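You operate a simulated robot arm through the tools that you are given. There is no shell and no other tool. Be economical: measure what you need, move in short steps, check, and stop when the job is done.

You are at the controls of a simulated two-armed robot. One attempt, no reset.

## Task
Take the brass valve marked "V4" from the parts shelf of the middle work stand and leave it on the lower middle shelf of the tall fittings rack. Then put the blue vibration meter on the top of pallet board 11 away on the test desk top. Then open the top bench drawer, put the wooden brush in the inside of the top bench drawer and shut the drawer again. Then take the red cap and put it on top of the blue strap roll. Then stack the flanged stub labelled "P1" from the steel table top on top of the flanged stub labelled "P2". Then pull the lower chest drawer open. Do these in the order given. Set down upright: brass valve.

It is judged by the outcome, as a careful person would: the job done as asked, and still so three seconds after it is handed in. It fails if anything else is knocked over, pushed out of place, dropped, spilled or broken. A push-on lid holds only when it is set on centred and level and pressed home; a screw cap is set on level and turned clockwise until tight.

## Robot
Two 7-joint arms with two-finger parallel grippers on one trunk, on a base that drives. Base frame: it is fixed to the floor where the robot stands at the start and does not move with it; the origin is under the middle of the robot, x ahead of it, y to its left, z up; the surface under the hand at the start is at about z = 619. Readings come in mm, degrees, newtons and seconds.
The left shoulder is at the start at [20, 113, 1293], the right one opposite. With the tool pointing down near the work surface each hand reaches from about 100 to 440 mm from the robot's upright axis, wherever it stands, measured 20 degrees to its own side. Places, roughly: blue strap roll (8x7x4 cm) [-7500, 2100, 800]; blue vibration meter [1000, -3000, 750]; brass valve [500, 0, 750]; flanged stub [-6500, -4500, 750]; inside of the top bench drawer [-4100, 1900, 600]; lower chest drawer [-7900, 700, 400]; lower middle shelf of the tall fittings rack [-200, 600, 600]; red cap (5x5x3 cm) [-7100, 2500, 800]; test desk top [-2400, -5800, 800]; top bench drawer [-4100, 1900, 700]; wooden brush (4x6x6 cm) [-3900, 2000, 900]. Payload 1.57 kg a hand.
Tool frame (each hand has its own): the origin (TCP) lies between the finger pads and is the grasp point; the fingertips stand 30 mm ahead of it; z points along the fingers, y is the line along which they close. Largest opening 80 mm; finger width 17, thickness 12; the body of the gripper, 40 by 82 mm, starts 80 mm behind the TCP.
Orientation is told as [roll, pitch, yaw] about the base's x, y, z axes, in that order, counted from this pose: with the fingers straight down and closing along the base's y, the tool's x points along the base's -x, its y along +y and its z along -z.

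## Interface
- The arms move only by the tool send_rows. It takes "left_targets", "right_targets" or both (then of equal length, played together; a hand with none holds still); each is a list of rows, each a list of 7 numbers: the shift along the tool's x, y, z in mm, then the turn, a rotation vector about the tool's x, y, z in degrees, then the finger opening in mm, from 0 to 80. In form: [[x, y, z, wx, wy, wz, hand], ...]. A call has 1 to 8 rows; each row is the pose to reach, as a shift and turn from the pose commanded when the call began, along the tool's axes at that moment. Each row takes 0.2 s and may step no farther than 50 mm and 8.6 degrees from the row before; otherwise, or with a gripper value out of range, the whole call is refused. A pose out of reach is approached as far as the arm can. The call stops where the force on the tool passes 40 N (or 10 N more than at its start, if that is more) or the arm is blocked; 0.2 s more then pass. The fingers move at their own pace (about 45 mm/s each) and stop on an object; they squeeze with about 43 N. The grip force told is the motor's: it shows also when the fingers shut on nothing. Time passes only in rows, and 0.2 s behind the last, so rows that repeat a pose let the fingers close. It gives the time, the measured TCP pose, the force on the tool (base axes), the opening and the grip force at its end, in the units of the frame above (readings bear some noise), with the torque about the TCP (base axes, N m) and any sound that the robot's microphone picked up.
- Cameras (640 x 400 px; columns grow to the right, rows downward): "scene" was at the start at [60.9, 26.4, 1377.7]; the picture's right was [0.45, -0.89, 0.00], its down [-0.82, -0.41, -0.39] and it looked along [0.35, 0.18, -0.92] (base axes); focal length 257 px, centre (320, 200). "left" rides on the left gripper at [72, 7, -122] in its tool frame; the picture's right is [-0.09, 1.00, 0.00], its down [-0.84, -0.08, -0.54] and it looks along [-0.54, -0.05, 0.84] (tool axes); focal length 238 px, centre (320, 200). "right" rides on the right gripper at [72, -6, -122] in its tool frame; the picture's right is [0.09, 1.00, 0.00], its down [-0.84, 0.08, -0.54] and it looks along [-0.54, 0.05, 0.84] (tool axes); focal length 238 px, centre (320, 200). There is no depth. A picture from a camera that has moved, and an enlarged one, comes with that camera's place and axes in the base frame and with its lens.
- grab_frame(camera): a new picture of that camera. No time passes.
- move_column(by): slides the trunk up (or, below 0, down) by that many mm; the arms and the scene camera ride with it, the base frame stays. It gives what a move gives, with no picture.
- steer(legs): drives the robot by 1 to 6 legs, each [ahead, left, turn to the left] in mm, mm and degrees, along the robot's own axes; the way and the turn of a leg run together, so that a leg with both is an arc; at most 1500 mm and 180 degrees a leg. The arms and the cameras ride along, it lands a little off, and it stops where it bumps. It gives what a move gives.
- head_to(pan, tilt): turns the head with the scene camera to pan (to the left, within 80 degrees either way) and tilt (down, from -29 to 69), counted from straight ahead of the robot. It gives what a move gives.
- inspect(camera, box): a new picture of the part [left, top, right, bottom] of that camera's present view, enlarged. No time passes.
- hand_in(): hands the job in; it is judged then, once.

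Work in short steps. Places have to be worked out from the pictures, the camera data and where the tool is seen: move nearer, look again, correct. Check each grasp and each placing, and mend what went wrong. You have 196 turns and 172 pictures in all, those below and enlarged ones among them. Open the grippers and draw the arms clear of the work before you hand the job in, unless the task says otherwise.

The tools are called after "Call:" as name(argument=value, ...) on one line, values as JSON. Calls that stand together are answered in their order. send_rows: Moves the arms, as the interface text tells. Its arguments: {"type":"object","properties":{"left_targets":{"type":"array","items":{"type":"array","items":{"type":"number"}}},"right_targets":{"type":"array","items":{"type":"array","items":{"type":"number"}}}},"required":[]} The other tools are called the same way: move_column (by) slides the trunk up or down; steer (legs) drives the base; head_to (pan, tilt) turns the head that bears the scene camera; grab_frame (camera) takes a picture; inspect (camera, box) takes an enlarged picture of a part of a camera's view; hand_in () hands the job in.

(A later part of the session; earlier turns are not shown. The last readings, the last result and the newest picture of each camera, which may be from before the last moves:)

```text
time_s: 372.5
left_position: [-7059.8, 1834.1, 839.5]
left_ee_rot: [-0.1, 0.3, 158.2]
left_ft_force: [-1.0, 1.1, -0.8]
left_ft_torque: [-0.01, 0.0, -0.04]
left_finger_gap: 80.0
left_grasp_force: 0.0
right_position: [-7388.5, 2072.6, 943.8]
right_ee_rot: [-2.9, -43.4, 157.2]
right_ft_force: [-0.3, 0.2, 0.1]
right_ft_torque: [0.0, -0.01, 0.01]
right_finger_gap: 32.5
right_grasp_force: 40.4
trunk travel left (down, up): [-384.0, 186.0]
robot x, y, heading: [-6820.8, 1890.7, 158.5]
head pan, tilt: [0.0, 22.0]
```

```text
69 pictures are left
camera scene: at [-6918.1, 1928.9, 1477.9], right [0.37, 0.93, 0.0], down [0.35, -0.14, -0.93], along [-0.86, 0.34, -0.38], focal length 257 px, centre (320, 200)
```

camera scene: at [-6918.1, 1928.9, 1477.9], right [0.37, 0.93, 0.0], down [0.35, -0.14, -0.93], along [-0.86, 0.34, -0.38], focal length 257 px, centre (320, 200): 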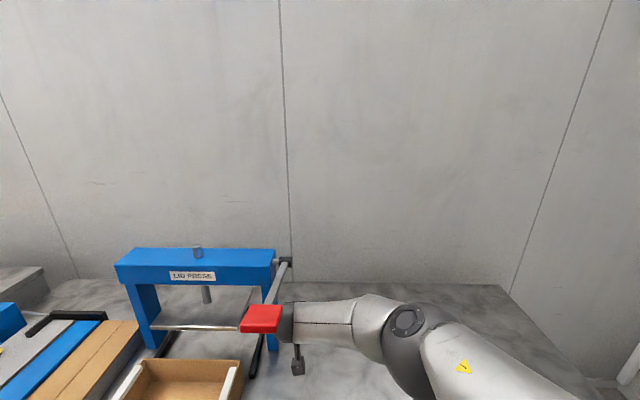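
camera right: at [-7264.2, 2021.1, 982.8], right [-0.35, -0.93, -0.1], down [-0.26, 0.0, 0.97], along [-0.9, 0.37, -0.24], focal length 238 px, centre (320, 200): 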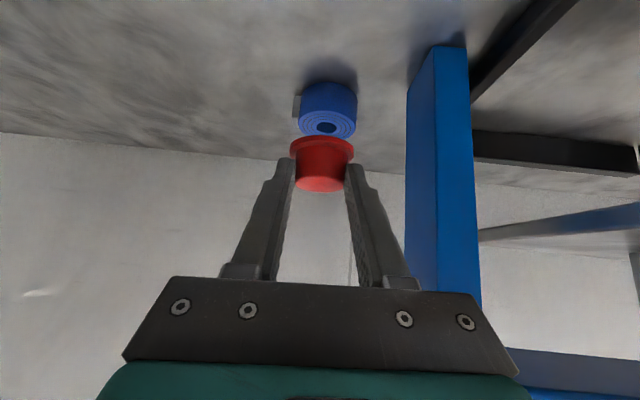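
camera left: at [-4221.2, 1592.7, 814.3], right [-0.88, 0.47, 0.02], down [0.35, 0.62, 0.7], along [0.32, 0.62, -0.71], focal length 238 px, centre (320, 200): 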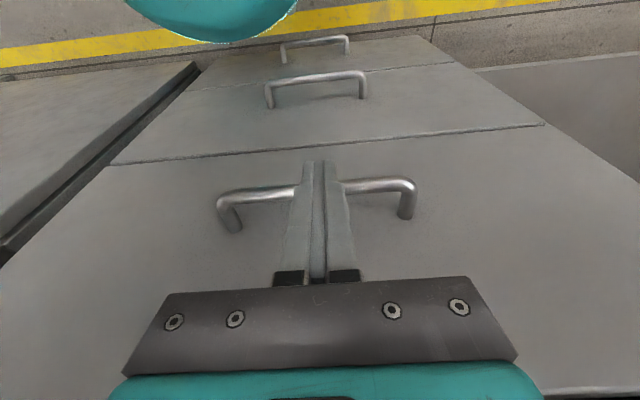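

The press lever (z 1057–1153) runs about 55 mm left of my hand, so I lower first to pass beneath it, then go ahead 60.

Call:
move_column(by=-52)

Call:
steer(legs=[[55, -4, 0]])

Call:
grab_frame(camera="right")

Call:
grab_frame(camera="scene")

```text
time_s: 373.4
left_position: [-7059.4, 1832.5, 787.7]
left_ee_rot: [0.0, 0.3, 158.0]
left_ft_force: [0.4, 1.1, 0.3]
left_ft_torque: [-0.03, -0.01, 0.02]
left_finger_gap: 79.9
left_grasp_force: 0.0
right_position: [-7389.4, 2073.3, 892.5]
right_ee_rot: [-3.0, -43.5, 157.1]
right_ft_force: [-0.5, -0.5, 0.0]
right_ft_torque: [0.03, -0.01, 0.02]
right_finger_gap: 32.7
right_grasp_force: 40.5
trunk travel left (down, up): [-332.0, 238.0]
robot x, y, heading: [-6820.6, 1891.3, 158.3]
head pan, tilt: [0.0, 22.0]
```

```text
time_s: 374.3
left_position: [-7108.9, 1857.4, 787.6]
left_ee_rot: [-0.2, 0.2, 158.1]
left_ft_force: [0.5, -0.2, -0.3]
left_ft_torque: [0.01, -0.02, 0.0]
left_finger_gap: 79.9
left_grasp_force: 0.0
right_position: [-7439.0, 2097.3, 891.3]
right_ee_rot: [-2.8, -43.4, 157.1]
right_ft_force: [0.0, -0.1, 0.1]
right_ft_torque: [0.02, -0.01, 0.01]
right_finger_gap: 32.6
right_grasp_force: 40.8
trunk travel left (down, up): [-332.0, 238.0]
robot x, y, heading: [-6867.0, 1912.6, 158.4]
head pan, tilt: [0.0, 22.0]
```

```text
68 pictures are left
camera right: at [-7313.5, 2045.0, 930.8], right [-0.36, -0.93, -0.1], down [-0.26, 0.0, 0.97], along [-0.9, 0.37, -0.24], focal length 238 px, centre (320, 200)
```

right: 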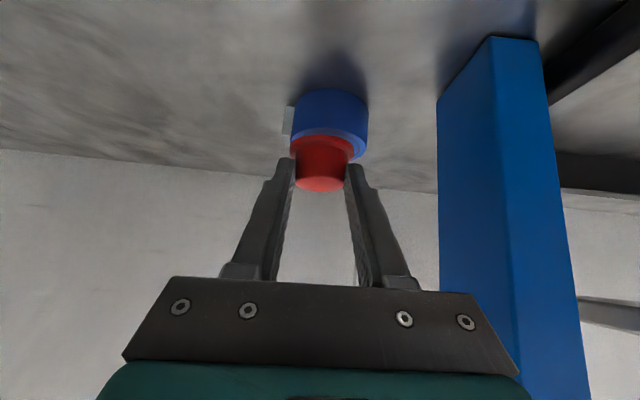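

```text
67 pictures are left
camera scene: at [-6967.4, 1952.8, 1425.9], right [0.37, 0.93, 0.0], down [0.35, -0.14, -0.93], along [-0.86, 0.34, -0.38], focal length 257 px, centre (320, 200)
```

scene: 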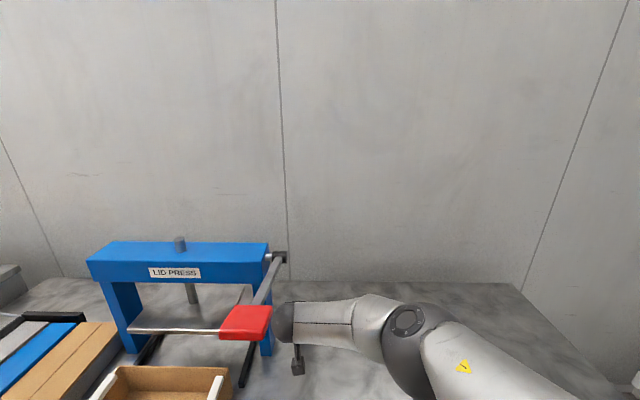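

Roll centre is about 47 mm ahead of the cap; lateral is aligned. Drive 47 and check.

Call:
steer(legs=[[47, 0, 0]])

Call:
grab_frame(camera="right")

```text
time_s: 375.2
left_position: [-7152.5, 1873.9, 788.2]
left_ee_rot: [0.0, 0.3, 158.0]
left_ft_force: [0.6, -1.3, 1.0]
left_ft_torque: [-0.05, -0.03, 0.0]
left_finger_gap: 80.2
left_grasp_force: 0.2
right_position: [-7483.9, 2115.3, 891.6]
right_ee_rot: [-2.9, -43.5, 157.3]
right_ft_force: [-0.8, 1.0, -0.7]
right_ft_torque: [-0.01, -0.02, 0.01]
right_finger_gap: 32.4
right_grasp_force: 40.9
trunk travel left (down, up): [-332.0, 238.0]
robot x, y, heading: [-6912.6, 1935.7, 158.4]
head pan, tilt: [0.0, 22.0]
```

```text
66 pictures are left
camera right: at [-7357.1, 2062.5, 930.8], right [-0.36, -0.93, -0.1], down [-0.26, 0.0, 0.97], along [-0.9, 0.37, -0.24], focal length 238 px, centre (320, 200)
```

right: 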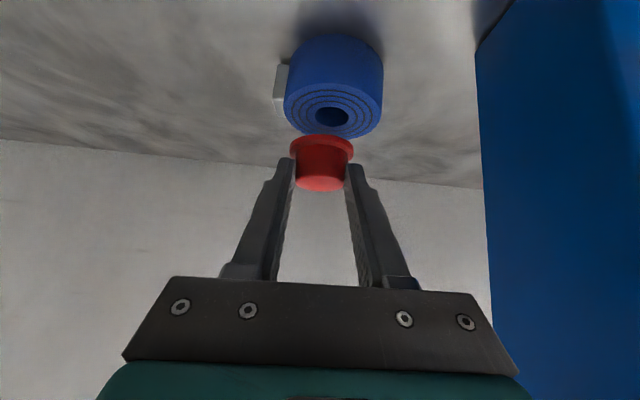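

The roll's hole is right under the cap (within about 3 mm). Lower in small steps.

Call:
send_rows(right_targets=[[0, 2, 0, 0, 0, 0, 22]])

Call:
move_column(by=-14)

Call:
move_column(by=-3)

Call:
grab_frame(camera="right")

```text
time_s: 375.6
left_position: [-7152.8, 1874.8, 787.8]
left_ee_rot: [0.0, 0.2, 158.0]
left_ft_force: [1.0, 0.0, -0.4]
left_ft_torque: [-0.02, 0.03, -0.01]
left_finger_gap: 79.8
left_grasp_force: 0.1
right_position: [-7483.2, 2112.5, 891.6]
right_ee_rot: [-2.9, -43.4, 157.3]
right_ft_force: [1.1, -0.1, -0.8]
right_ft_torque: [-0.02, 0.02, 0.0]
right_finger_gap: 32.3
right_grasp_force: 40.5
trunk travel left (down, up): [-332.0, 238.0]
robot x, y, heading: [-6915.1, 1932.7, 158.4]
head pan, tilt: [0.0, 22.0]
```

```text
time_s: 376.3
left_position: [-7153.5, 1873.9, 773.2]
left_ee_rot: [0.0, 0.4, 158.1]
left_ft_force: [0.2, -0.6, 0.6]
left_ft_torque: [-0.02, 0.02, 0.02]
left_finger_gap: 80.2
left_grasp_force: 0.0
right_position: [-7482.2, 2111.5, 878.4]
right_ee_rot: [-2.9, -43.5, 157.2]
right_ft_force: [0.3, -1.0, -0.2]
right_ft_torque: [-0.01, -0.02, -0.04]
right_finger_gap: 32.2
right_grasp_force: 40.8
trunk travel left (down, up): [-318.0, 252.0]
robot x, y, heading: [-6913.8, 1928.2, 158.5]
head pan, tilt: [0.0, 22.0]
```

```text
time_s: 376.8
left_position: [-7152.3, 1873.4, 770.4]
left_ee_rot: [-0.1, 0.4, 158.1]
left_ft_force: [-0.5, -0.4, 0.1]
left_ft_torque: [-0.01, 0.01, 0.04]
left_finger_gap: 80.0
left_grasp_force: 0.0
right_position: [-7482.7, 2111.4, 874.9]
right_ee_rot: [-2.9, -43.4, 157.0]
right_ft_force: [-1.2, 1.8, 0.0]
right_ft_torque: [0.03, 0.03, -0.01]
right_finger_gap: 32.2
right_grasp_force: 40.3
trunk travel left (down, up): [-315.0, 255.0]
robot x, y, heading: [-6912.9, 1930.9, 158.3]
head pan, tilt: [0.0, 22.0]
```

```text
65 pictures are left
camera right: at [-7357.2, 2060.3, 914.1], right [-0.36, -0.93, -0.1], down [-0.26, 0.0, 0.97], along [-0.9, 0.37, -0.24], focal length 238 px, centre (320, 200)
```

right: 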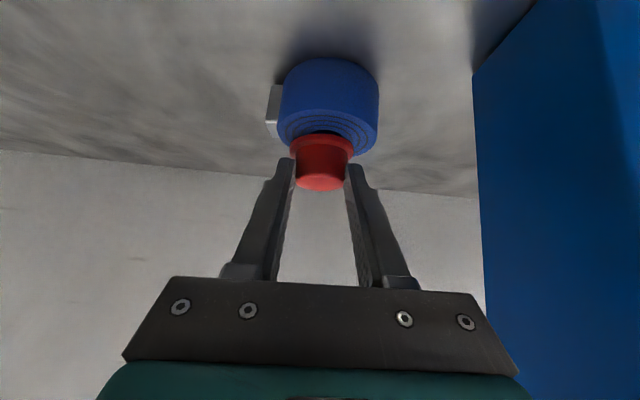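

Nearly touching. Continue 2 mm at a time.

Call:
move_column(by=-3)

Call:
move_column(by=-2)

Call:
move_column(by=-2)

```text
time_s: 377.3
left_position: [-7152.6, 1874.0, 767.0]
left_ee_rot: [0.0, 0.3, 158.0]
left_ft_force: [-0.2, -1.0, 0.5]
left_ft_torque: [0.0, 0.02, 0.01]
left_finger_gap: 79.9
left_grasp_force: 0.1
right_position: [-7482.2, 2112.8, 873.1]
right_ee_rot: [-2.8, -43.7, 157.2]
right_ft_force: [-0.1, -0.4, 5.2]
right_ft_torque: [-0.13, 0.11, 0.0]
right_finger_gap: 32.1
right_grasp_force: 40.5
trunk travel left (down, up): [-312.0, 258.0]
robot x, y, heading: [-6916.8, 1929.9, 158.2]
head pan, tilt: [0.0, 22.0]
```

```text
time_s: 377.8
left_position: [-7151.2, 1874.4, 766.2]
left_ee_rot: [0.0, 0.3, 158.1]
left_ft_force: [0.4, -0.6, -0.6]
left_ft_torque: [-0.01, 0.03, 0.03]
left_finger_gap: 79.9
left_grasp_force: 0.0
right_position: [-7483.0, 2112.7, 872.5]
right_ee_rot: [-3.0, -43.8, 157.2]
right_ft_force: [0.9, -0.2, 15.0]
right_ft_torque: [-0.15, 0.33, 0.0]
right_finger_gap: 32.1
right_grasp_force: 40.7
trunk travel left (down, up): [-310.0, 260.0]
robot x, y, heading: [-6914.6, 1930.2, 158.1]
head pan, tilt: [0.0, 22.0]
```

```text
time_s: 378.4
left_position: [-7152.8, 1873.8, 764.3]
left_ee_rot: [0.0, 0.2, 158.1]
left_ft_force: [0.1, 0.0, 0.2]
left_ft_torque: [-0.01, 0.0, -0.01]
left_finger_gap: 80.2
left_grasp_force: 0.1
right_position: [-7483.6, 2112.4, 872.0]
right_ee_rot: [-2.9, -43.9, 157.2]
right_ft_force: [1.3, 0.5, 23.1]
right_ft_torque: [-0.21, 0.43, 0.0]
right_finger_gap: 32.1
right_grasp_force: 41.3
trunk travel left (down, up): [-308.0, 262.0]
robot x, y, heading: [-6913.6, 1929.9, 158.3]
head pan, tilt: [0.0, 22.0]
```

Cap rests on the roll. Relieve 2 mm, open gently, look.

Call:
move_column(by=3)

Call:
send_rows(right_targets=[[0, 0, 0, 0, 0, 0, 38], [0, 0, 0, 0, 0, 0, 46], [0, 0, 0, 0, 0, 0, 56], [0, 0, 0, 0, 0, 0, 60], [0, 0, 0, 0, 0, 0, 60]])

Call:
grab_frame(camera="right")

```text
time_s: 378.9
left_position: [-7152.9, 1874.8, 766.4]
left_ee_rot: [0.0, 0.3, 158.1]
left_ft_force: [0.1, 1.1, -0.2]
left_ft_torque: [0.02, 0.0, -0.01]
left_finger_gap: 79.9
left_grasp_force: 0.0
right_position: [-7483.0, 2113.4, 871.1]
right_ee_rot: [-2.8, -43.6, 157.2]
right_ft_force: [-3.2, 1.4, 11.9]
right_ft_torque: [-0.09, 0.36, -0.03]
right_finger_gap: 32.2
right_grasp_force: 41.0
trunk travel left (down, up): [-311.0, 259.0]
robot x, y, heading: [-6915.4, 1932.7, 158.4]
head pan, tilt: [0.0, 22.0]
```

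```text
time_s: 380.1
left_position: [-7152.5, 1874.5, 766.2]
left_ee_rot: [-0.1, 0.3, 158.2]
left_ft_force: [0.4, -0.3, 0.0]
left_ft_torque: [0.02, 0.0, -0.03]
left_finger_gap: 79.9
left_grasp_force: 0.1
right_position: [-7484.0, 2112.1, 870.8]
right_ee_rot: [-2.9, -43.4, 157.2]
right_ft_force: [0.4, 0.4, 0.6]
right_ft_torque: [-0.04, -0.01, 0.02]
right_finger_gap: 60.1
right_grasp_force: 0.0
trunk travel left (down, up): [-311.0, 259.0]
robot x, y, heading: [-6913.1, 1932.4, 158.5]
head pan, tilt: [0.0, 22.0]
```

```text
64 pictures are left
camera right: at [-7357.2, 2060.3, 910.1], right [-0.36, -0.93, -0.1], down [-0.26, 0.0, 0.97], along [-0.9, 0.37, -0.24], focal length 238 px, centre (320, 200)
```

right: 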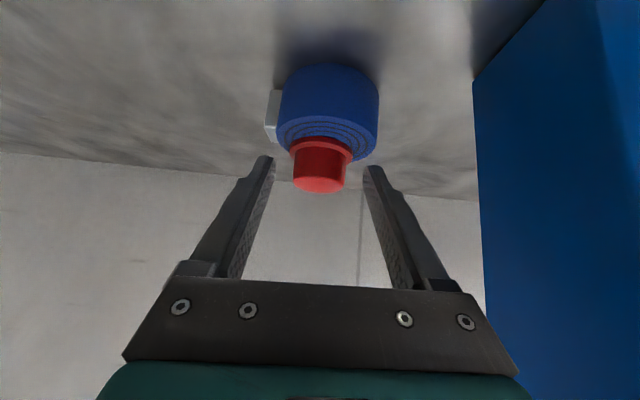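

Cap sits on the roll. I back straight out at this height (under the lever) and verify.

Call:
steer(legs=[[-300, 0, 0]])

Call:
grab_frame(camera="right")

Call:
inspect(camera="right", box=[260, 130, 400, 220])

```text
time_s: 382.1
left_position: [-6875.5, 1765.2, 767.1]
left_ee_rot: [-0.1, 0.3, 157.8]
left_ft_force: [0.1, 0.5, -0.3]
left_ft_torque: [-0.02, -0.01, -0.02]
left_finger_gap: 80.1
left_grasp_force: 0.0
right_position: [-7206.1, 2004.3, 871.1]
right_ee_rot: [-2.9, -43.5, 157.0]
right_ft_force: [-0.4, 0.1, 0.7]
right_ft_torque: [-0.03, -0.02, 0.03]
right_finger_gap: 59.9
right_grasp_force: 0.0
trunk travel left (down, up): [-311.0, 259.0]
robot x, y, heading: [-6636.8, 1821.6, 158.1]
head pan, tilt: [0.0, 22.0]
```

```text
63 pictures are left
camera right: at [-7080.0, 1951.4, 910.3], right [-0.36, -0.93, -0.1], down [-0.26, 0.0, 0.97], along [-0.9, 0.37, -0.24], focal length 238 px, centre (320, 200)
```

right: 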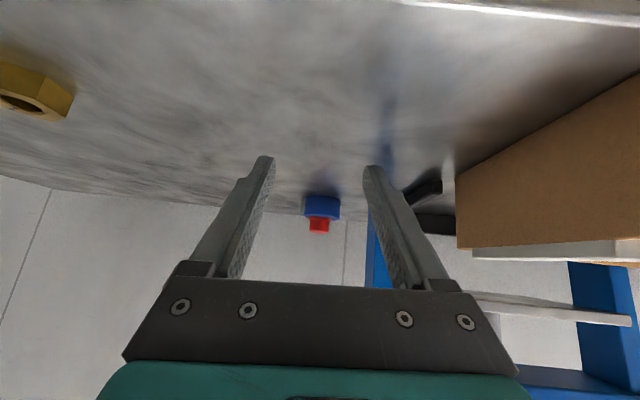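

```text
4.44 times, centred on (330, 175) of right
camera zoom: at [-7080.0, 1951.4, 910.3], right [-0.36, -0.93, -0.1], down [-0.26, 0.0, 0.97], along [-0.9, 0.37, -0.24], focal length 1059 px, centre (276, 311)
```

zoom: 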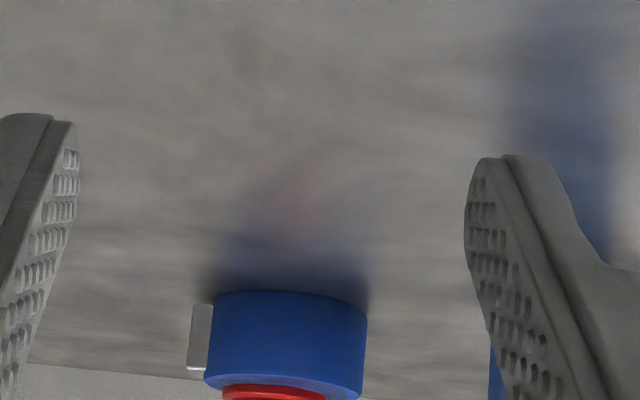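

The cap sits level on the roll. Next the stubs, likely on the steel sink table to the south: I back off and drive the known route around the cart.

Call:
steer(legs=[[-300, 0, 0], [0, 0, 90], [1100, 0, 0], [1000, 0, 0]])

```text
time_s: 398.0
left_position: [-7102.6, -473.5, 766.7]
left_ee_rot: [0.0, 0.4, -112.9]
left_ft_force: [0.1, -0.1, 0.2]
left_ft_torque: [0.02, -0.01, 0.0]
left_finger_gap: 79.9
left_grasp_force: 0.0
right_position: [-7346.8, -799.4, 871.1]
right_ee_rot: [-2.9, -43.5, -113.7]
right_ft_force: [0.0, 0.0, 0.4]
right_ft_torque: [-0.01, 0.01, 0.01]
right_finger_gap: 60.0
right_grasp_force: 0.1
trunk travel left (down, up): [-311.0, 259.0]
robot x, y, heading: [-7155.9, -234.1, -112.8]
head pan, tilt: [0.0, 22.0]
```

I shift right away from the cart, then go south and toward the sink table.

Call:
steer(legs=[[0, -420, 0], [0, 0, 22.5], [1300, 0, 0], [1250, 0, 0], [0, 0, 58], [1200, 0, 0]])

Call:
head_to(pan=-40, tilt=22)

Call:
grab_frame(camera="scene")

```text
time_s: 422.1
left_position: [-6327.0, -3288.8, 766.4]
left_ee_rot: [-0.1, 0.4, -33.5]
left_ft_force: [-0.1, -0.6, -0.5]
left_ft_torque: [0.02, 0.03, 0.01]
left_finger_gap: 80.1
left_grasp_force: 0.0
right_position: [-6052.2, -3589.2, 870.4]
right_ee_rot: [-2.9, -43.5, -34.5]
right_ft_force: [0.7, -0.5, -0.2]
right_ft_torque: [0.02, -0.02, -0.02]
right_finger_gap: 60.0
right_grasp_force: 0.1
trunk travel left (down, up): [-311.0, 259.0]
robot x, y, heading: [-6572.0, -3294.9, -33.5]
head pan, tilt: [0.0, 22.0]
```

```text
time_s: 423.2
left_position: [-6326.8, -3287.8, 765.7]
left_ee_rot: [-0.1, 0.2, -33.6]
left_ft_force: [-0.6, 0.0, -0.1]
left_ft_torque: [0.02, -0.04, 0.0]
left_finger_gap: 80.2
left_grasp_force: 0.0
right_position: [-6053.1, -3588.1, 871.1]
right_ee_rot: [-2.9, -43.6, -34.6]
right_ft_force: [0.4, -1.0, -0.2]
right_ft_torque: [-0.02, 0.0, 0.02]
right_finger_gap: 60.0
right_grasp_force: 0.1
trunk travel left (down, up): [-311.0, 259.0]
robot x, y, heading: [-6574.9, -3294.1, -33.4]
head pan, tilt: [-40.0, 22.0]
```

```text
61 pictures are left
camera scene: at [-6539.7, -3389.7, 1405.0], right [-0.96, -0.29, 0.0], down [-0.11, 0.36, -0.93], along [0.27, -0.89, -0.37], focal length 257 px, centre (320, 200)
```

scene: 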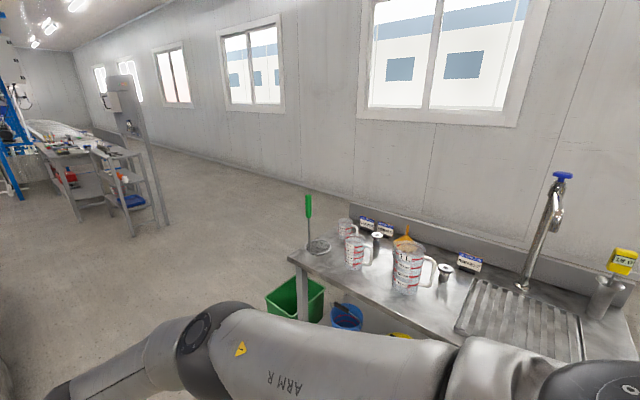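

Small grey flanged pieces are on the table among the jugs. Enlarge.

Call:
inspect(camera="scene", box=[290, 200, 490, 310])

```text
3.20 times, centred on (390, 255) of scene
camera zoom: at [-6539.7, -3389.7, 1405.0], right [-0.96, -0.29, 0.0], down [-0.11, 0.36, -0.93], along [0.27, -0.89, -0.37], focal length 821 px, centre (96, 24)
```

zoom: 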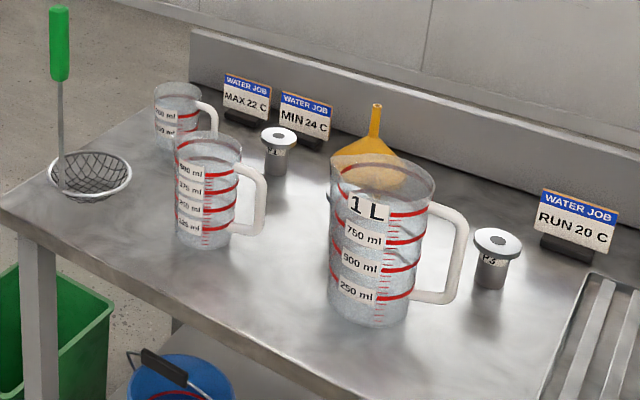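

I turn square to the table and move in front of the stubs for a better look at the labels.

Call:
steer(legs=[[0, 0, -79], [0, 279, 0], [90, 0, 0]])

Call:
head_to(pan=0, tilt=35)

Call:
grab_frame(camera="scene")

Call:
grab_frame(camera="left")

```text
time_s: 429.2
left_position: [-6301.1, -3729.8, 766.7]
left_ee_rot: [0.0, 0.4, -113.6]
left_ft_force: [0.8, 0.1, 0.9]
left_ft_torque: [-0.01, -0.02, 0.0]
left_finger_gap: 80.1
left_grasp_force: 0.1
right_position: [-6549.8, -4052.1, 870.1]
right_ee_rot: [-2.9, -43.4, -114.5]
right_ft_force: [-0.8, -0.2, 0.1]
right_ft_torque: [-0.01, 0.01, -0.01]
right_finger_gap: 59.8
right_grasp_force: 0.1
trunk travel left (down, up): [-311.0, 259.0]
robot x, y, heading: [-6350.8, -3485.8, -113.4]
head pan, tilt: [-40.0, 22.0]
```

```text
time_s: 430.3
left_position: [-6301.8, -3729.5, 767.2]
left_ee_rot: [0.1, 0.3, -113.5]
left_ft_force: [0.4, 0.2, -0.6]
left_ft_torque: [-0.02, -0.01, -0.01]
left_finger_gap: 79.9
left_grasp_force: 0.2
right_position: [-6550.9, -4052.0, 870.5]
right_ee_rot: [-2.9, -43.5, -114.5]
right_ft_force: [0.8, 0.1, 0.0]
right_ft_torque: [0.01, -0.03, 0.04]
right_finger_gap: 59.9
right_grasp_force: 0.1
trunk travel left (down, up): [-311.0, 259.0]
robot x, y, heading: [-6352.5, -3490.6, -113.5]
head pan, tilt: [0.0, 35.0]
```

```text
59 pictures are left
camera scene: at [-6392.3, -3578.4, 1384.4], right [-0.92, 0.4, 0.0], down [0.23, 0.53, -0.82], along [-0.33, -0.75, -0.57], focal length 257 px, centre (320, 200)
```

scene: 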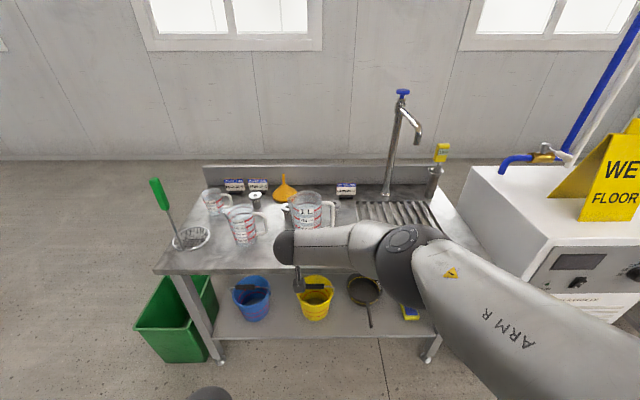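

```text
58 pictures are left
camera left: at [-6268.2, -3666.3, 888.1], right [0.88, -0.48, 0.0], down [-0.41, -0.74, 0.54], along [-0.26, -0.47, -0.84], focal length 238 px, centre (320, 200)
```

left: 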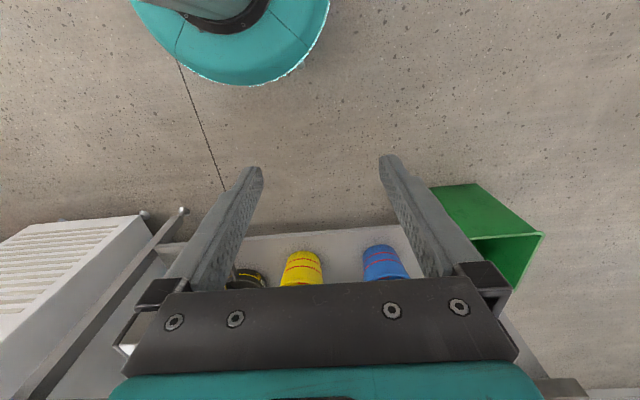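

Call:
inspect(camera="scene", box=[190, 165, 390, 275])

Call:
grab_frame(camera="right")

```text
3.20 times, centred on (290, 220) of scene
camera zoom: at [-6392.3, -3578.4, 1384.4], right [-0.92, 0.4, 0.0], down [0.23, 0.53, -0.82], along [-0.33, -0.75, -0.57], focal length 821 px, centre (416, 136)
```

zoom: 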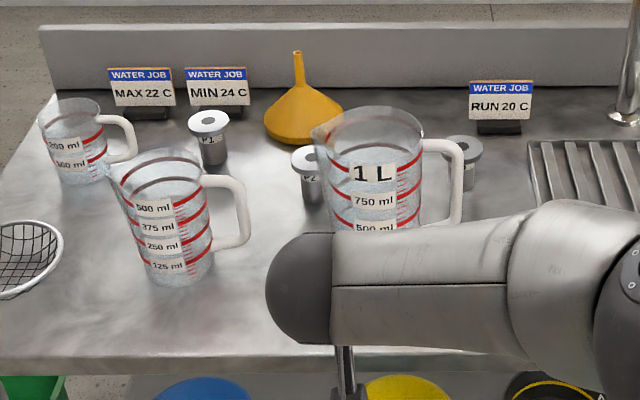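

```text
56 pictures are left
camera right: at [-6493.7, -3928.0, 910.1], right [0.92, -0.38, -0.1], down [0.0, -0.26, 0.97], along [-0.4, -0.89, -0.24], focal length 238 px, centre (320, 200)
```

right: 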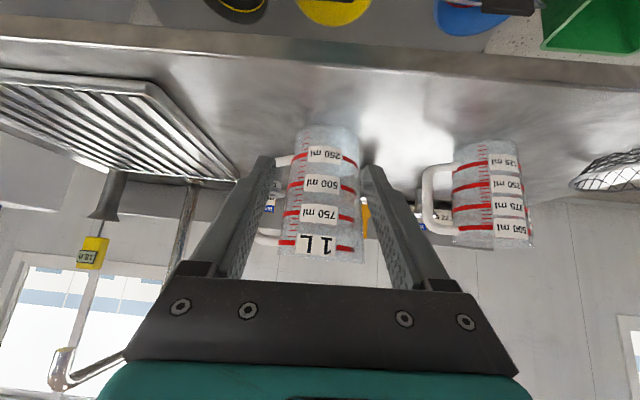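

P1 at ≈(-6493, -4427), P2 ≈(-6578, -4307) next to the 1 L jug, tops z≈838, table z≈775. Approaching at heading -135° keeps the hand off the jug. I raise, turn and shift left.

Call:
move_column(by=115)

Call:
steer(legs=[[0, 0, -21.5], [0, 527, 0], [60, 0, 0]])

Call:
head_to(pan=0, tilt=45)

Call:
grab_frame(camera="scene")

Call:
grab_frame(camera="right")

```text
time_s: 431.8
left_position: [-6302.0, -3728.8, 880.9]
left_ee_rot: [-0.1, 0.4, -113.6]
left_ft_force: [1.3, 0.4, 0.0]
left_ft_torque: [-0.02, -0.01, -0.02]
left_finger_gap: 79.8
left_grasp_force: 0.0
right_position: [-6550.0, -4053.9, 986.6]
right_ee_rot: [-2.9, -43.5, -114.5]
right_ft_force: [0.7, 0.4, 0.9]
right_ft_torque: [-0.01, 0.05, 0.0]
right_finger_gap: 59.7
right_grasp_force: 0.0
trunk travel left (down, up): [-426.0, 144.0]
robot x, y, heading: [-6353.0, -3488.9, -113.5]
head pan, tilt: [0.0, 35.0]
```

```text
time_s: 436.5
left_position: [-6061.2, -4141.7, 880.5]
left_ee_rot: [0.0, 0.3, -134.7]
left_ft_force: [0.2, 0.0, -0.1]
left_ft_torque: [0.01, 0.0, -0.03]
left_finger_gap: 79.9
left_grasp_force: 0.0
right_position: [-6409.3, -4354.2, 985.2]
right_ee_rot: [-2.9, -43.5, -135.6]
right_ft_force: [-0.2, -1.1, 0.2]
right_ft_torque: [0.0, 0.02, -0.01]
right_finger_gap: 60.0
right_grasp_force: 0.1
trunk travel left (down, up): [-426.0, 144.0]
robot x, y, heading: [-6019.1, -3897.8, -134.2]
head pan, tilt: [0.0, 35.0]
```

```text
time_s: 437.2
left_position: [-6060.4, -4138.7, 881.8]
left_ee_rot: [0.0, 0.2, -134.7]
left_ft_force: [0.4, 0.2, 0.3]
left_ft_torque: [-0.02, 0.02, 0.0]
left_finger_gap: 80.1
left_grasp_force: 0.1
right_position: [-6409.0, -4352.1, 986.5]
right_ee_rot: [-2.9, -43.5, -135.6]
right_ft_force: [-1.2, 0.3, 1.1]
right_ft_torque: [-0.01, 0.0, -0.01]
right_finger_gap: 60.2
right_grasp_force: 0.1
trunk travel left (down, up): [-426.0, 144.0]
robot x, y, heading: [-6019.7, -3898.9, -134.3]
head pan, tilt: [0.0, 45.0]
```

```text
55 pictures are left
camera scene: at [-6085.7, -3962.6, 1484.6], right [-0.71, 0.7, 0.0], down [0.49, 0.5, -0.71], along [-0.5, -0.51, -0.71], focal length 257 px, centre (320, 200)
```

scene: 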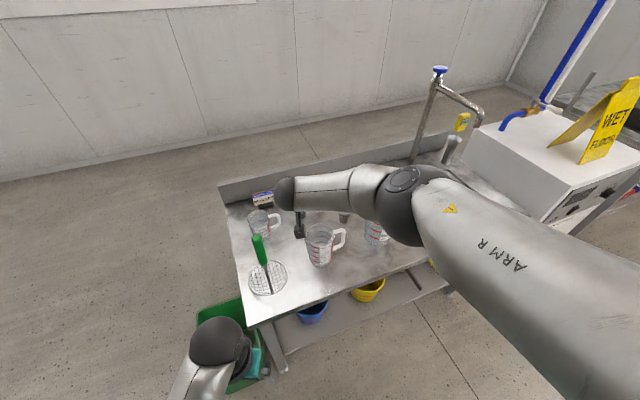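

```text
54 pictures are left
camera right: at [-6310.9, -4256.7, 1025.2], right [0.72, -0.69, -0.1], down [-0.1, -0.24, 0.97], along [-0.69, -0.69, -0.24], focal length 238 px, centre (320, 200)
```

right: 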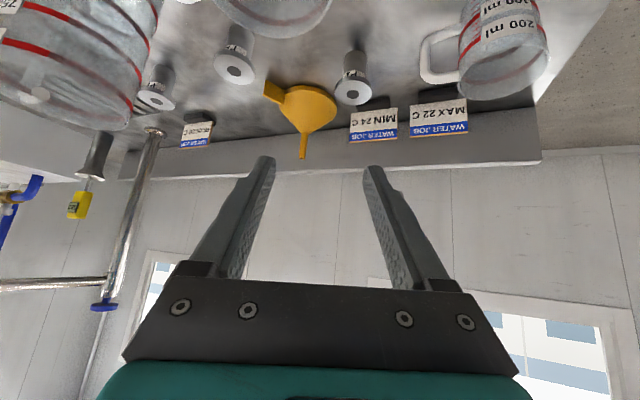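

From the closer camera P1 ≈ (-6459, -4443) and P2 ≈ (-6538, -4337). The camera under my wrist must not strike the 500 ml jug, so for P1 I come from heading -147°. Turn and shift left.

Call:
steer(legs=[[0, 0, -12.7], [0, 181, 0]])

Call:
grab_frame(camera="right")

Call:
grab_frame(camera="scene")

```text
time_s: 439.6
left_position: [-6015.2, -4277.3, 880.5]
left_ee_rot: [-0.2, 0.3, -147.4]
left_ft_force: [0.6, -0.3, 0.1]
left_ft_torque: [0.0, 0.04, 0.0]
left_finger_gap: 80.1
left_grasp_force: 0.0
right_position: [-6400.0, -4407.5, 986.5]
right_ee_rot: [-3.0, -43.5, -148.3]
right_ft_force: [-0.1, -0.4, 0.7]
right_ft_torque: [0.02, -0.02, -0.02]
right_finger_gap: 59.9
right_grasp_force: 0.1
trunk travel left (down, up): [-426.0, 144.0]
robot x, y, heading: [-5920.9, -4049.4, -147.2]
head pan, tilt: [0.0, 45.0]
```

```text
53 pictures are left
camera right: at [-6284.8, -4336.1, 1025.1], right [0.55, -0.83, -0.1], down [-0.15, -0.21, 0.97], along [-0.82, -0.52, -0.24], focal length 238 px, centre (320, 200)
```

right: 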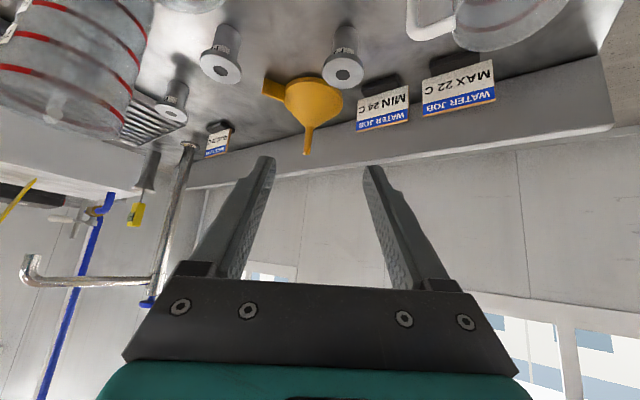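

```text
52 pictures are left
camera scene: at [-6000.2, -4099.3, 1484.6], right [-0.54, 0.84, 0.0], down [0.59, 0.38, -0.71], along [-0.59, -0.38, -0.71], focal length 257 px, centre (320, 200)
```

scene: 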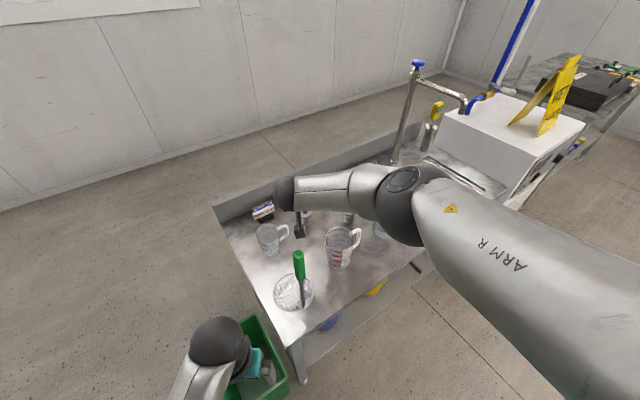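

Triangulating with the two hand-camera views gives P1 ≈ (-6490, -4482) with top z≈801 and table z≈736; P2 ≈ (-6582, -4353). I go 55 ahead with the base, extend the arm 42, and lower partway.

Call:
steer(legs=[[55, 14, 0]])

Call:
send_rows(right_targets=[[-10, 0, 10, 0, 0, 0, 65], [-20, 0, 20, 0, 0, 0, 65], [-30, 0, 29, 0, 0, 0, 65]])

Call:
move_column(by=-110)

Call:
grab_frame(camera="right")

Call:
grab_frame(camera="scene")

```text
time_s: 440.5
left_position: [-6052.9, -4318.5, 880.4]
left_ee_rot: [-0.1, 0.4, -147.4]
left_ft_force: [0.1, -1.1, -0.2]
left_ft_torque: [0.04, -0.01, -0.02]
left_finger_gap: 80.1
left_grasp_force: 0.1
right_position: [-6440.1, -4449.7, 985.2]
right_ee_rot: [-2.8, -43.4, -148.3]
right_ft_force: [-0.1, -0.5, -0.1]
right_ft_torque: [0.01, 0.04, -0.01]
right_finger_gap: 59.8
right_grasp_force: 0.0
trunk travel left (down, up): [-426.0, 144.0]
robot x, y, heading: [-5963.2, -4088.4, -147.2]
head pan, tilt: [0.0, 45.0]
```

```text
time_s: 441.3
left_position: [-6054.2, -4319.3, 880.8]
left_ee_rot: [0.1, 0.3, -147.4]
left_ft_force: [0.8, -0.2, -0.5]
left_ft_torque: [-0.02, 0.02, -0.02]
left_finger_gap: 79.9
left_grasp_force: 0.1
right_position: [-6462.8, -4458.0, 987.5]
right_ee_rot: [-2.9, -43.5, -148.3]
right_ft_force: [-0.3, -0.1, 0.2]
right_ft_torque: [0.01, -0.03, 0.01]
right_finger_gap: 65.1
right_grasp_force: 0.0
right hand out of reach, approached as far as the arm can: row 2, 3
trunk travel left (down, up): [-426.0, 144.0]
robot x, y, heading: [-5959.1, -4093.0, -146.9]
head pan, tilt: [0.0, 45.0]
```

```text
time_s: 442.7
left_position: [-6052.8, -4317.5, 771.9]
left_ee_rot: [0.0, 0.3, -147.4]
left_ft_force: [-0.5, 0.7, -0.4]
left_ft_torque: [-0.02, 0.03, 0.0]
left_finger_gap: 80.2
left_grasp_force: 0.0
right_position: [-6461.9, -4458.0, 877.3]
right_ee_rot: [-2.8, -43.5, -148.3]
right_ft_force: [0.1, 0.1, 0.4]
right_ft_torque: [0.0, 0.0, -0.02]
right_finger_gap: 65.3
right_grasp_force: 0.1
trunk travel left (down, up): [-316.0, 254.0]
robot x, y, heading: [-5962.3, -4091.2, -147.4]
head pan, tilt: [0.0, 45.0]
```

```text
51 pictures are left
camera right: at [-6346.4, -4385.8, 916.6], right [0.55, -0.83, -0.1], down [-0.15, -0.21, 0.97], along [-0.82, -0.52, -0.24], focal length 238 px, centre (320, 200)
```

right: 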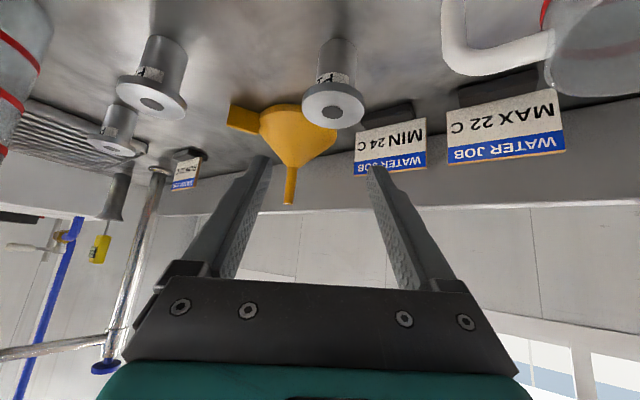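

```text
50 pictures are left
camera scene: at [-6038.9, -4139.5, 1374.7], right [-0.54, 0.84, 0.0], down [0.59, 0.38, -0.71], along [-0.59, -0.38, -0.71], focal length 257 px, centre (320, 200)
```

scene: 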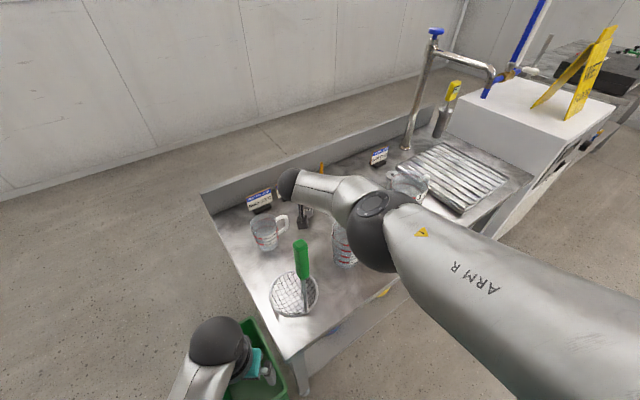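

I lower a further 25 mm for a purely vertical triangulation.

Call:
move_column(by=-25)

Call:
grab_frame(camera="right")

```text
time_s: 443.4
left_position: [-6054.3, -4318.4, 746.4]
left_ee_rot: [-0.1, 0.3, -147.4]
left_ft_force: [-0.4, -0.3, 0.3]
left_ft_torque: [0.01, -0.02, -0.03]
left_finger_gap: 80.3
left_grasp_force: 0.0
right_position: [-6462.1, -4458.3, 852.2]
right_ee_rot: [-3.0, -43.5, -148.2]
right_ft_force: [-0.5, -0.7, -0.5]
right_ft_torque: [-0.01, -0.02, 0.0]
right_finger_gap: 64.9
right_grasp_force: 0.0
trunk travel left (down, up): [-291.0, 279.0]
robot x, y, heading: [-5962.3, -4087.2, -147.1]
head pan, tilt: [0.0, 45.0]
```

```text
49 pictures are left
camera right: at [-6346.3, -4385.8, 891.4], right [0.55, -0.83, -0.1], down [-0.15, -0.21, 0.97], along [-0.82, -0.52, -0.24], focal length 238 px, centre (320, 200)
```

right: 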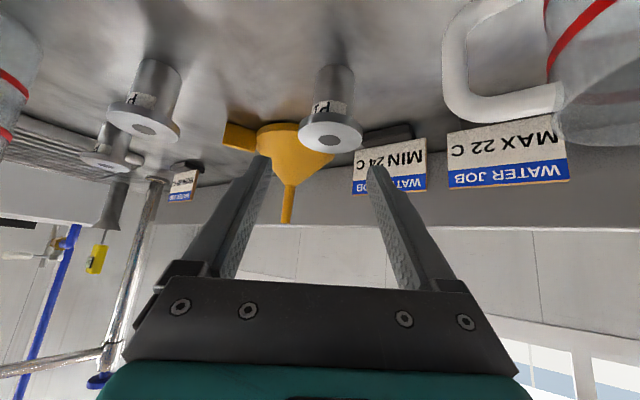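

P1 ≈ (-6485, -4477), top z≈797, table z≈738. Base 9 ahead and 4 left, then lower 45 and look.

Call:
steer(legs=[[9, 4, 0]])

Call:
move_column(by=-42)

Call:
grab_frame(camera="right")

Call:
grab_frame(camera="scene")

```text
time_s: 444.2
left_position: [-6058.4, -4328.4, 746.3]
left_ee_rot: [-0.1, 0.4, -147.3]
left_ft_force: [0.5, -1.0, -0.3]
left_ft_torque: [-0.02, 0.0, 0.0]
left_finger_gap: 79.9
left_grasp_force: 0.0
right_position: [-6468.1, -4467.1, 851.9]
right_ee_rot: [-2.9, -43.5, -148.3]
right_ft_force: [-0.5, 0.0, -1.3]
right_ft_torque: [-0.02, 0.01, 0.0]
right_finger_gap: 65.2
right_grasp_force: 0.1
trunk travel left (down, up): [-291.0, 279.0]
robot x, y, heading: [-5967.1, -4098.3, -147.4]
head pan, tilt: [0.0, 45.0]
```

```text
time_s: 445.0
left_position: [-6058.3, -4326.5, 703.8]
left_ee_rot: [0.0, 0.3, -147.2]
left_ft_force: [-0.1, -0.4, -0.6]
left_ft_torque: [0.0, 0.0, 0.01]
left_finger_gap: 80.3
left_grasp_force: 0.0
right_position: [-6467.0, -4467.2, 811.1]
right_ee_rot: [-2.9, -43.5, -148.3]
right_ft_force: [0.5, 0.7, -0.4]
right_ft_torque: [-0.01, -0.01, -0.02]
right_finger_gap: 65.2
right_grasp_force: 0.0
trunk travel left (down, up): [-249.0, 321.0]
robot x, y, heading: [-5966.1, -4098.9, -147.2]
head pan, tilt: [0.0, 45.0]
```

```text
48 pictures are left
camera right: at [-6351.7, -4394.0, 849.5], right [0.55, -0.83, -0.1], down [-0.15, -0.21, 0.97], along [-0.82, -0.52, -0.24], focal length 238 px, centre (320, 200)
```

right: 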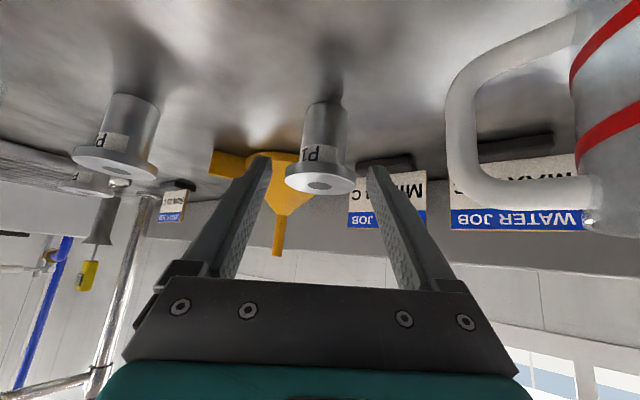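

```text
47 pictures are left
camera scene: at [-6044.2, -4147.7, 1307.6], right [-0.54, 0.84, 0.0], down [0.59, 0.38, -0.71], along [-0.59, -0.38, -0.71], focal length 257 px, centre (320, 200)
```

scene: 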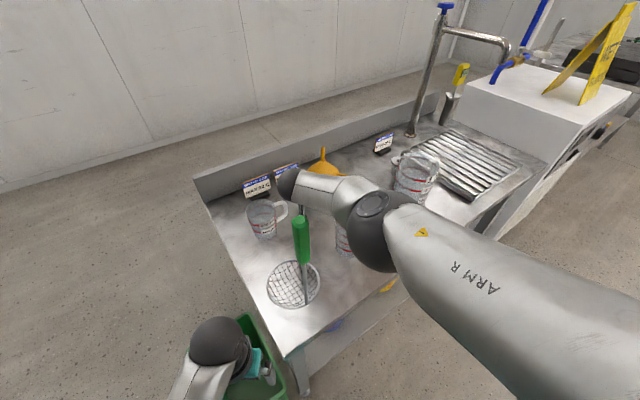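

Label "P1" is clear and the stub is centred between the fingers. Lower 28 and close.

Call:
move_column(by=-27)

Call:
grab_frame(camera="right")

```text
time_s: 445.7
left_position: [-6059.2, -4326.6, 676.3]
left_ee_rot: [0.0, 0.3, -147.4]
left_ft_force: [0.7, -0.7, 0.6]
left_ft_torque: [0.01, -0.01, 0.0]
left_finger_gap: 79.8
left_grasp_force: 0.0
right_position: [-6467.5, -4466.5, 782.6]
right_ee_rot: [-3.0, -43.5, -148.3]
right_ft_force: [0.6, 0.7, 0.7]
right_ft_torque: [-0.03, -0.02, 0.0]
right_finger_gap: 65.0
right_grasp_force: 0.0
trunk travel left (down, up): [-222.0, 348.0]
robot x, y, heading: [-5966.3, -4099.7, -147.0]
head pan, tilt: [0.0, 45.0]
```

```text
46 pictures are left
camera right: at [-6351.7, -4394.0, 822.4], right [0.55, -0.83, -0.1], down [-0.15, -0.21, 0.97], along [-0.82, -0.52, -0.24], focal length 238 px, centre (320, 200)
```

right: 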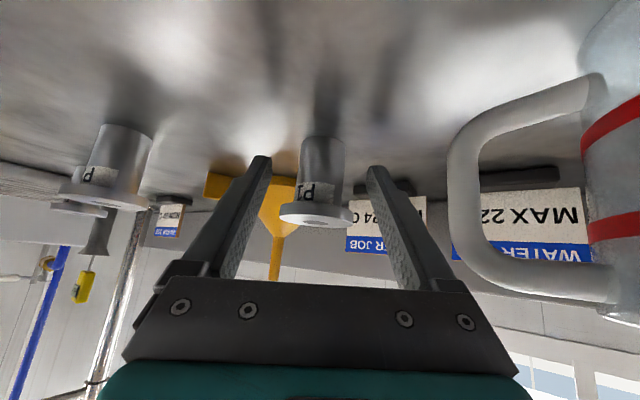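

Good height. Close on the tube.

Call:
send_rows(right_targets=[[0, 0, 0, 0, 0, 0, 50], [0, 0, 0, 0, 0, 0, 36], [0, 0, 0, 0, 0, 0, 24], [0, 0, 0, 0, 0, 0, 16], [0, 0, 0, 0, 0, 0, 14], [0, 0, 0, 0, 0, 0, 14]])

Call:
move_column(by=60)

Call:
grab_frame(camera="right")

```text
time_s: 447.1
left_position: [-6058.9, -4326.2, 677.3]
left_ee_rot: [0.0, 0.3, -147.4]
left_ft_force: [-0.5, 0.5, 0.3]
left_ft_torque: [-0.03, 0.0, 0.01]
left_finger_gap: 80.1
left_grasp_force: 0.0
right_position: [-6467.0, -4466.9, 784.0]
right_ee_rot: [-3.0, -43.5, -148.3]
right_ft_force: [1.2, -1.6, 0.6]
right_ft_torque: [-0.02, 0.0, 0.05]
right_finger_gap: 31.3
right_grasp_force: 40.5
trunk travel left (down, up): [-222.0, 348.0]
robot x, y, heading: [-5967.6, -4098.8, -147.2]
head pan, tilt: [0.0, 45.0]
```

```text
time_s: 448.1
left_position: [-6058.8, -4326.5, 736.0]
left_ee_rot: [-0.1, 0.3, -147.4]
left_ft_force: [-0.4, 0.0, -0.6]
left_ft_torque: [-0.02, 0.01, 0.0]
left_finger_gap: 79.9
left_grasp_force: 0.0
right_position: [-6467.6, -4464.9, 842.2]
right_ee_rot: [-2.9, -43.5, -148.3]
right_ft_force: [-0.4, -0.3, -2.8]
right_ft_torque: [0.04, -0.05, 0.01]
right_finger_gap: 31.2
right_grasp_force: 39.8
trunk travel left (down, up): [-282.0, 288.0]
robot x, y, heading: [-5964.9, -4095.1, -147.0]
head pan, tilt: [0.0, 45.0]
```

```text
45 pictures are left
camera right: at [-6351.9, -4394.2, 882.2], right [0.55, -0.83, -0.1], down [-0.15, -0.21, 0.97], along [-0.82, -0.52, -0.24], focal length 238 px, centre (320, 200)
```

right: 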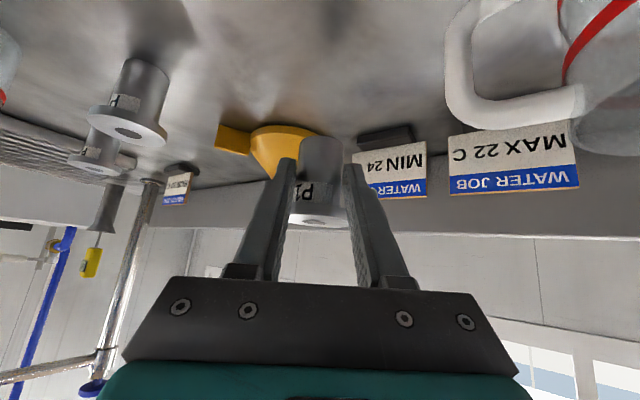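

P1 is gripped upright. I raise it well clear, slide right (away from the strainer handle), turn to -125° and line up with P2.

Call:
move_column(by=145)

Call:
steer(legs=[[0, -300, 0], [0, 0, 22], [0, -124, 0]])

Call:
grab_frame(camera="right")

Call:
grab_frame(camera="scene")

```text
time_s: 449.9
left_position: [-6058.6, -4326.3, 881.7]
left_ee_rot: [0.0, 0.3, -147.4]
left_ft_force: [0.2, 0.8, -0.8]
left_ft_torque: [0.01, -0.02, 0.0]
left_finger_gap: 80.2
left_grasp_force: 0.1
right_position: [-6467.3, -4467.1, 988.1]
right_ee_rot: [-2.9, -43.5, -148.3]
right_ft_force: [-0.8, -0.4, -2.4]
right_ft_torque: [0.05, -0.06, 0.01]
right_finger_gap: 31.0
right_grasp_force: 39.7
trunk travel left (down, up): [-427.0, 143.0]
robot x, y, heading: [-5965.4, -4102.0, -146.8]
head pan, tilt: [0.0, 45.0]
```

```text
time_s: 453.9
left_position: [-6229.4, -4022.3, 882.8]
left_ee_rot: [0.1, 0.3, -125.0]
left_ft_force: [-0.2, 0.3, 0.0]
left_ft_torque: [-0.01, -0.01, -0.01]
left_finger_gap: 79.8
left_grasp_force: 0.1
right_position: [-6555.0, -4307.9, 987.3]
right_ee_rot: [-2.8, -43.6, -126.0]
right_ft_force: [-0.4, -0.1, -2.1]
right_ft_torque: [-0.01, -0.06, -0.01]
right_finger_gap: 30.9
right_grasp_force: 40.1
trunk travel left (down, up): [-427.0, 143.0]
robot x, y, heading: [-6232.4, -3775.7, -124.5]
head pan, tilt: [0.0, 45.0]
```

```text
44 pictures are left
camera right: at [-6475.3, -4196.9, 1027.3], right [0.82, -0.56, -0.1], down [-0.06, -0.25, 0.97], along [-0.56, -0.79, -0.24], focal length 238 px, centre (320, 200)
```

right: 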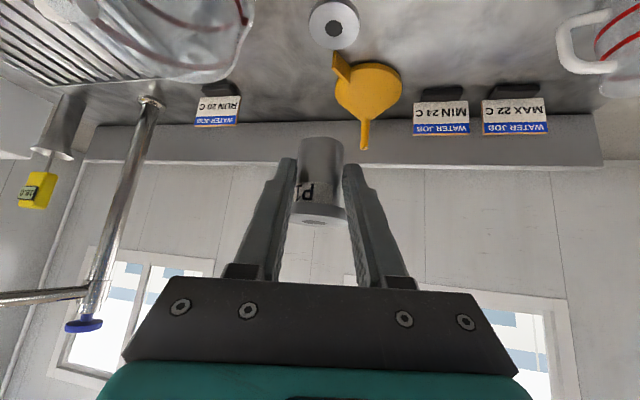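

```text
43 pictures are left
camera scene: at [-6285.4, -3851.5, 1485.6], right [-0.82, 0.57, 0.0], down [0.4, 0.58, -0.71], along [-0.4, -0.58, -0.71], focal length 257 px, centre (320, 200)
```

scene: 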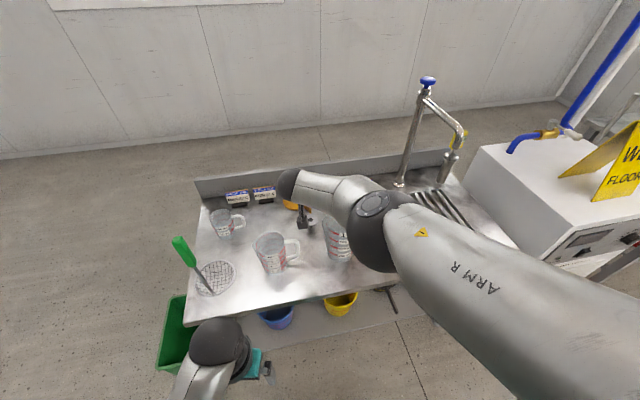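

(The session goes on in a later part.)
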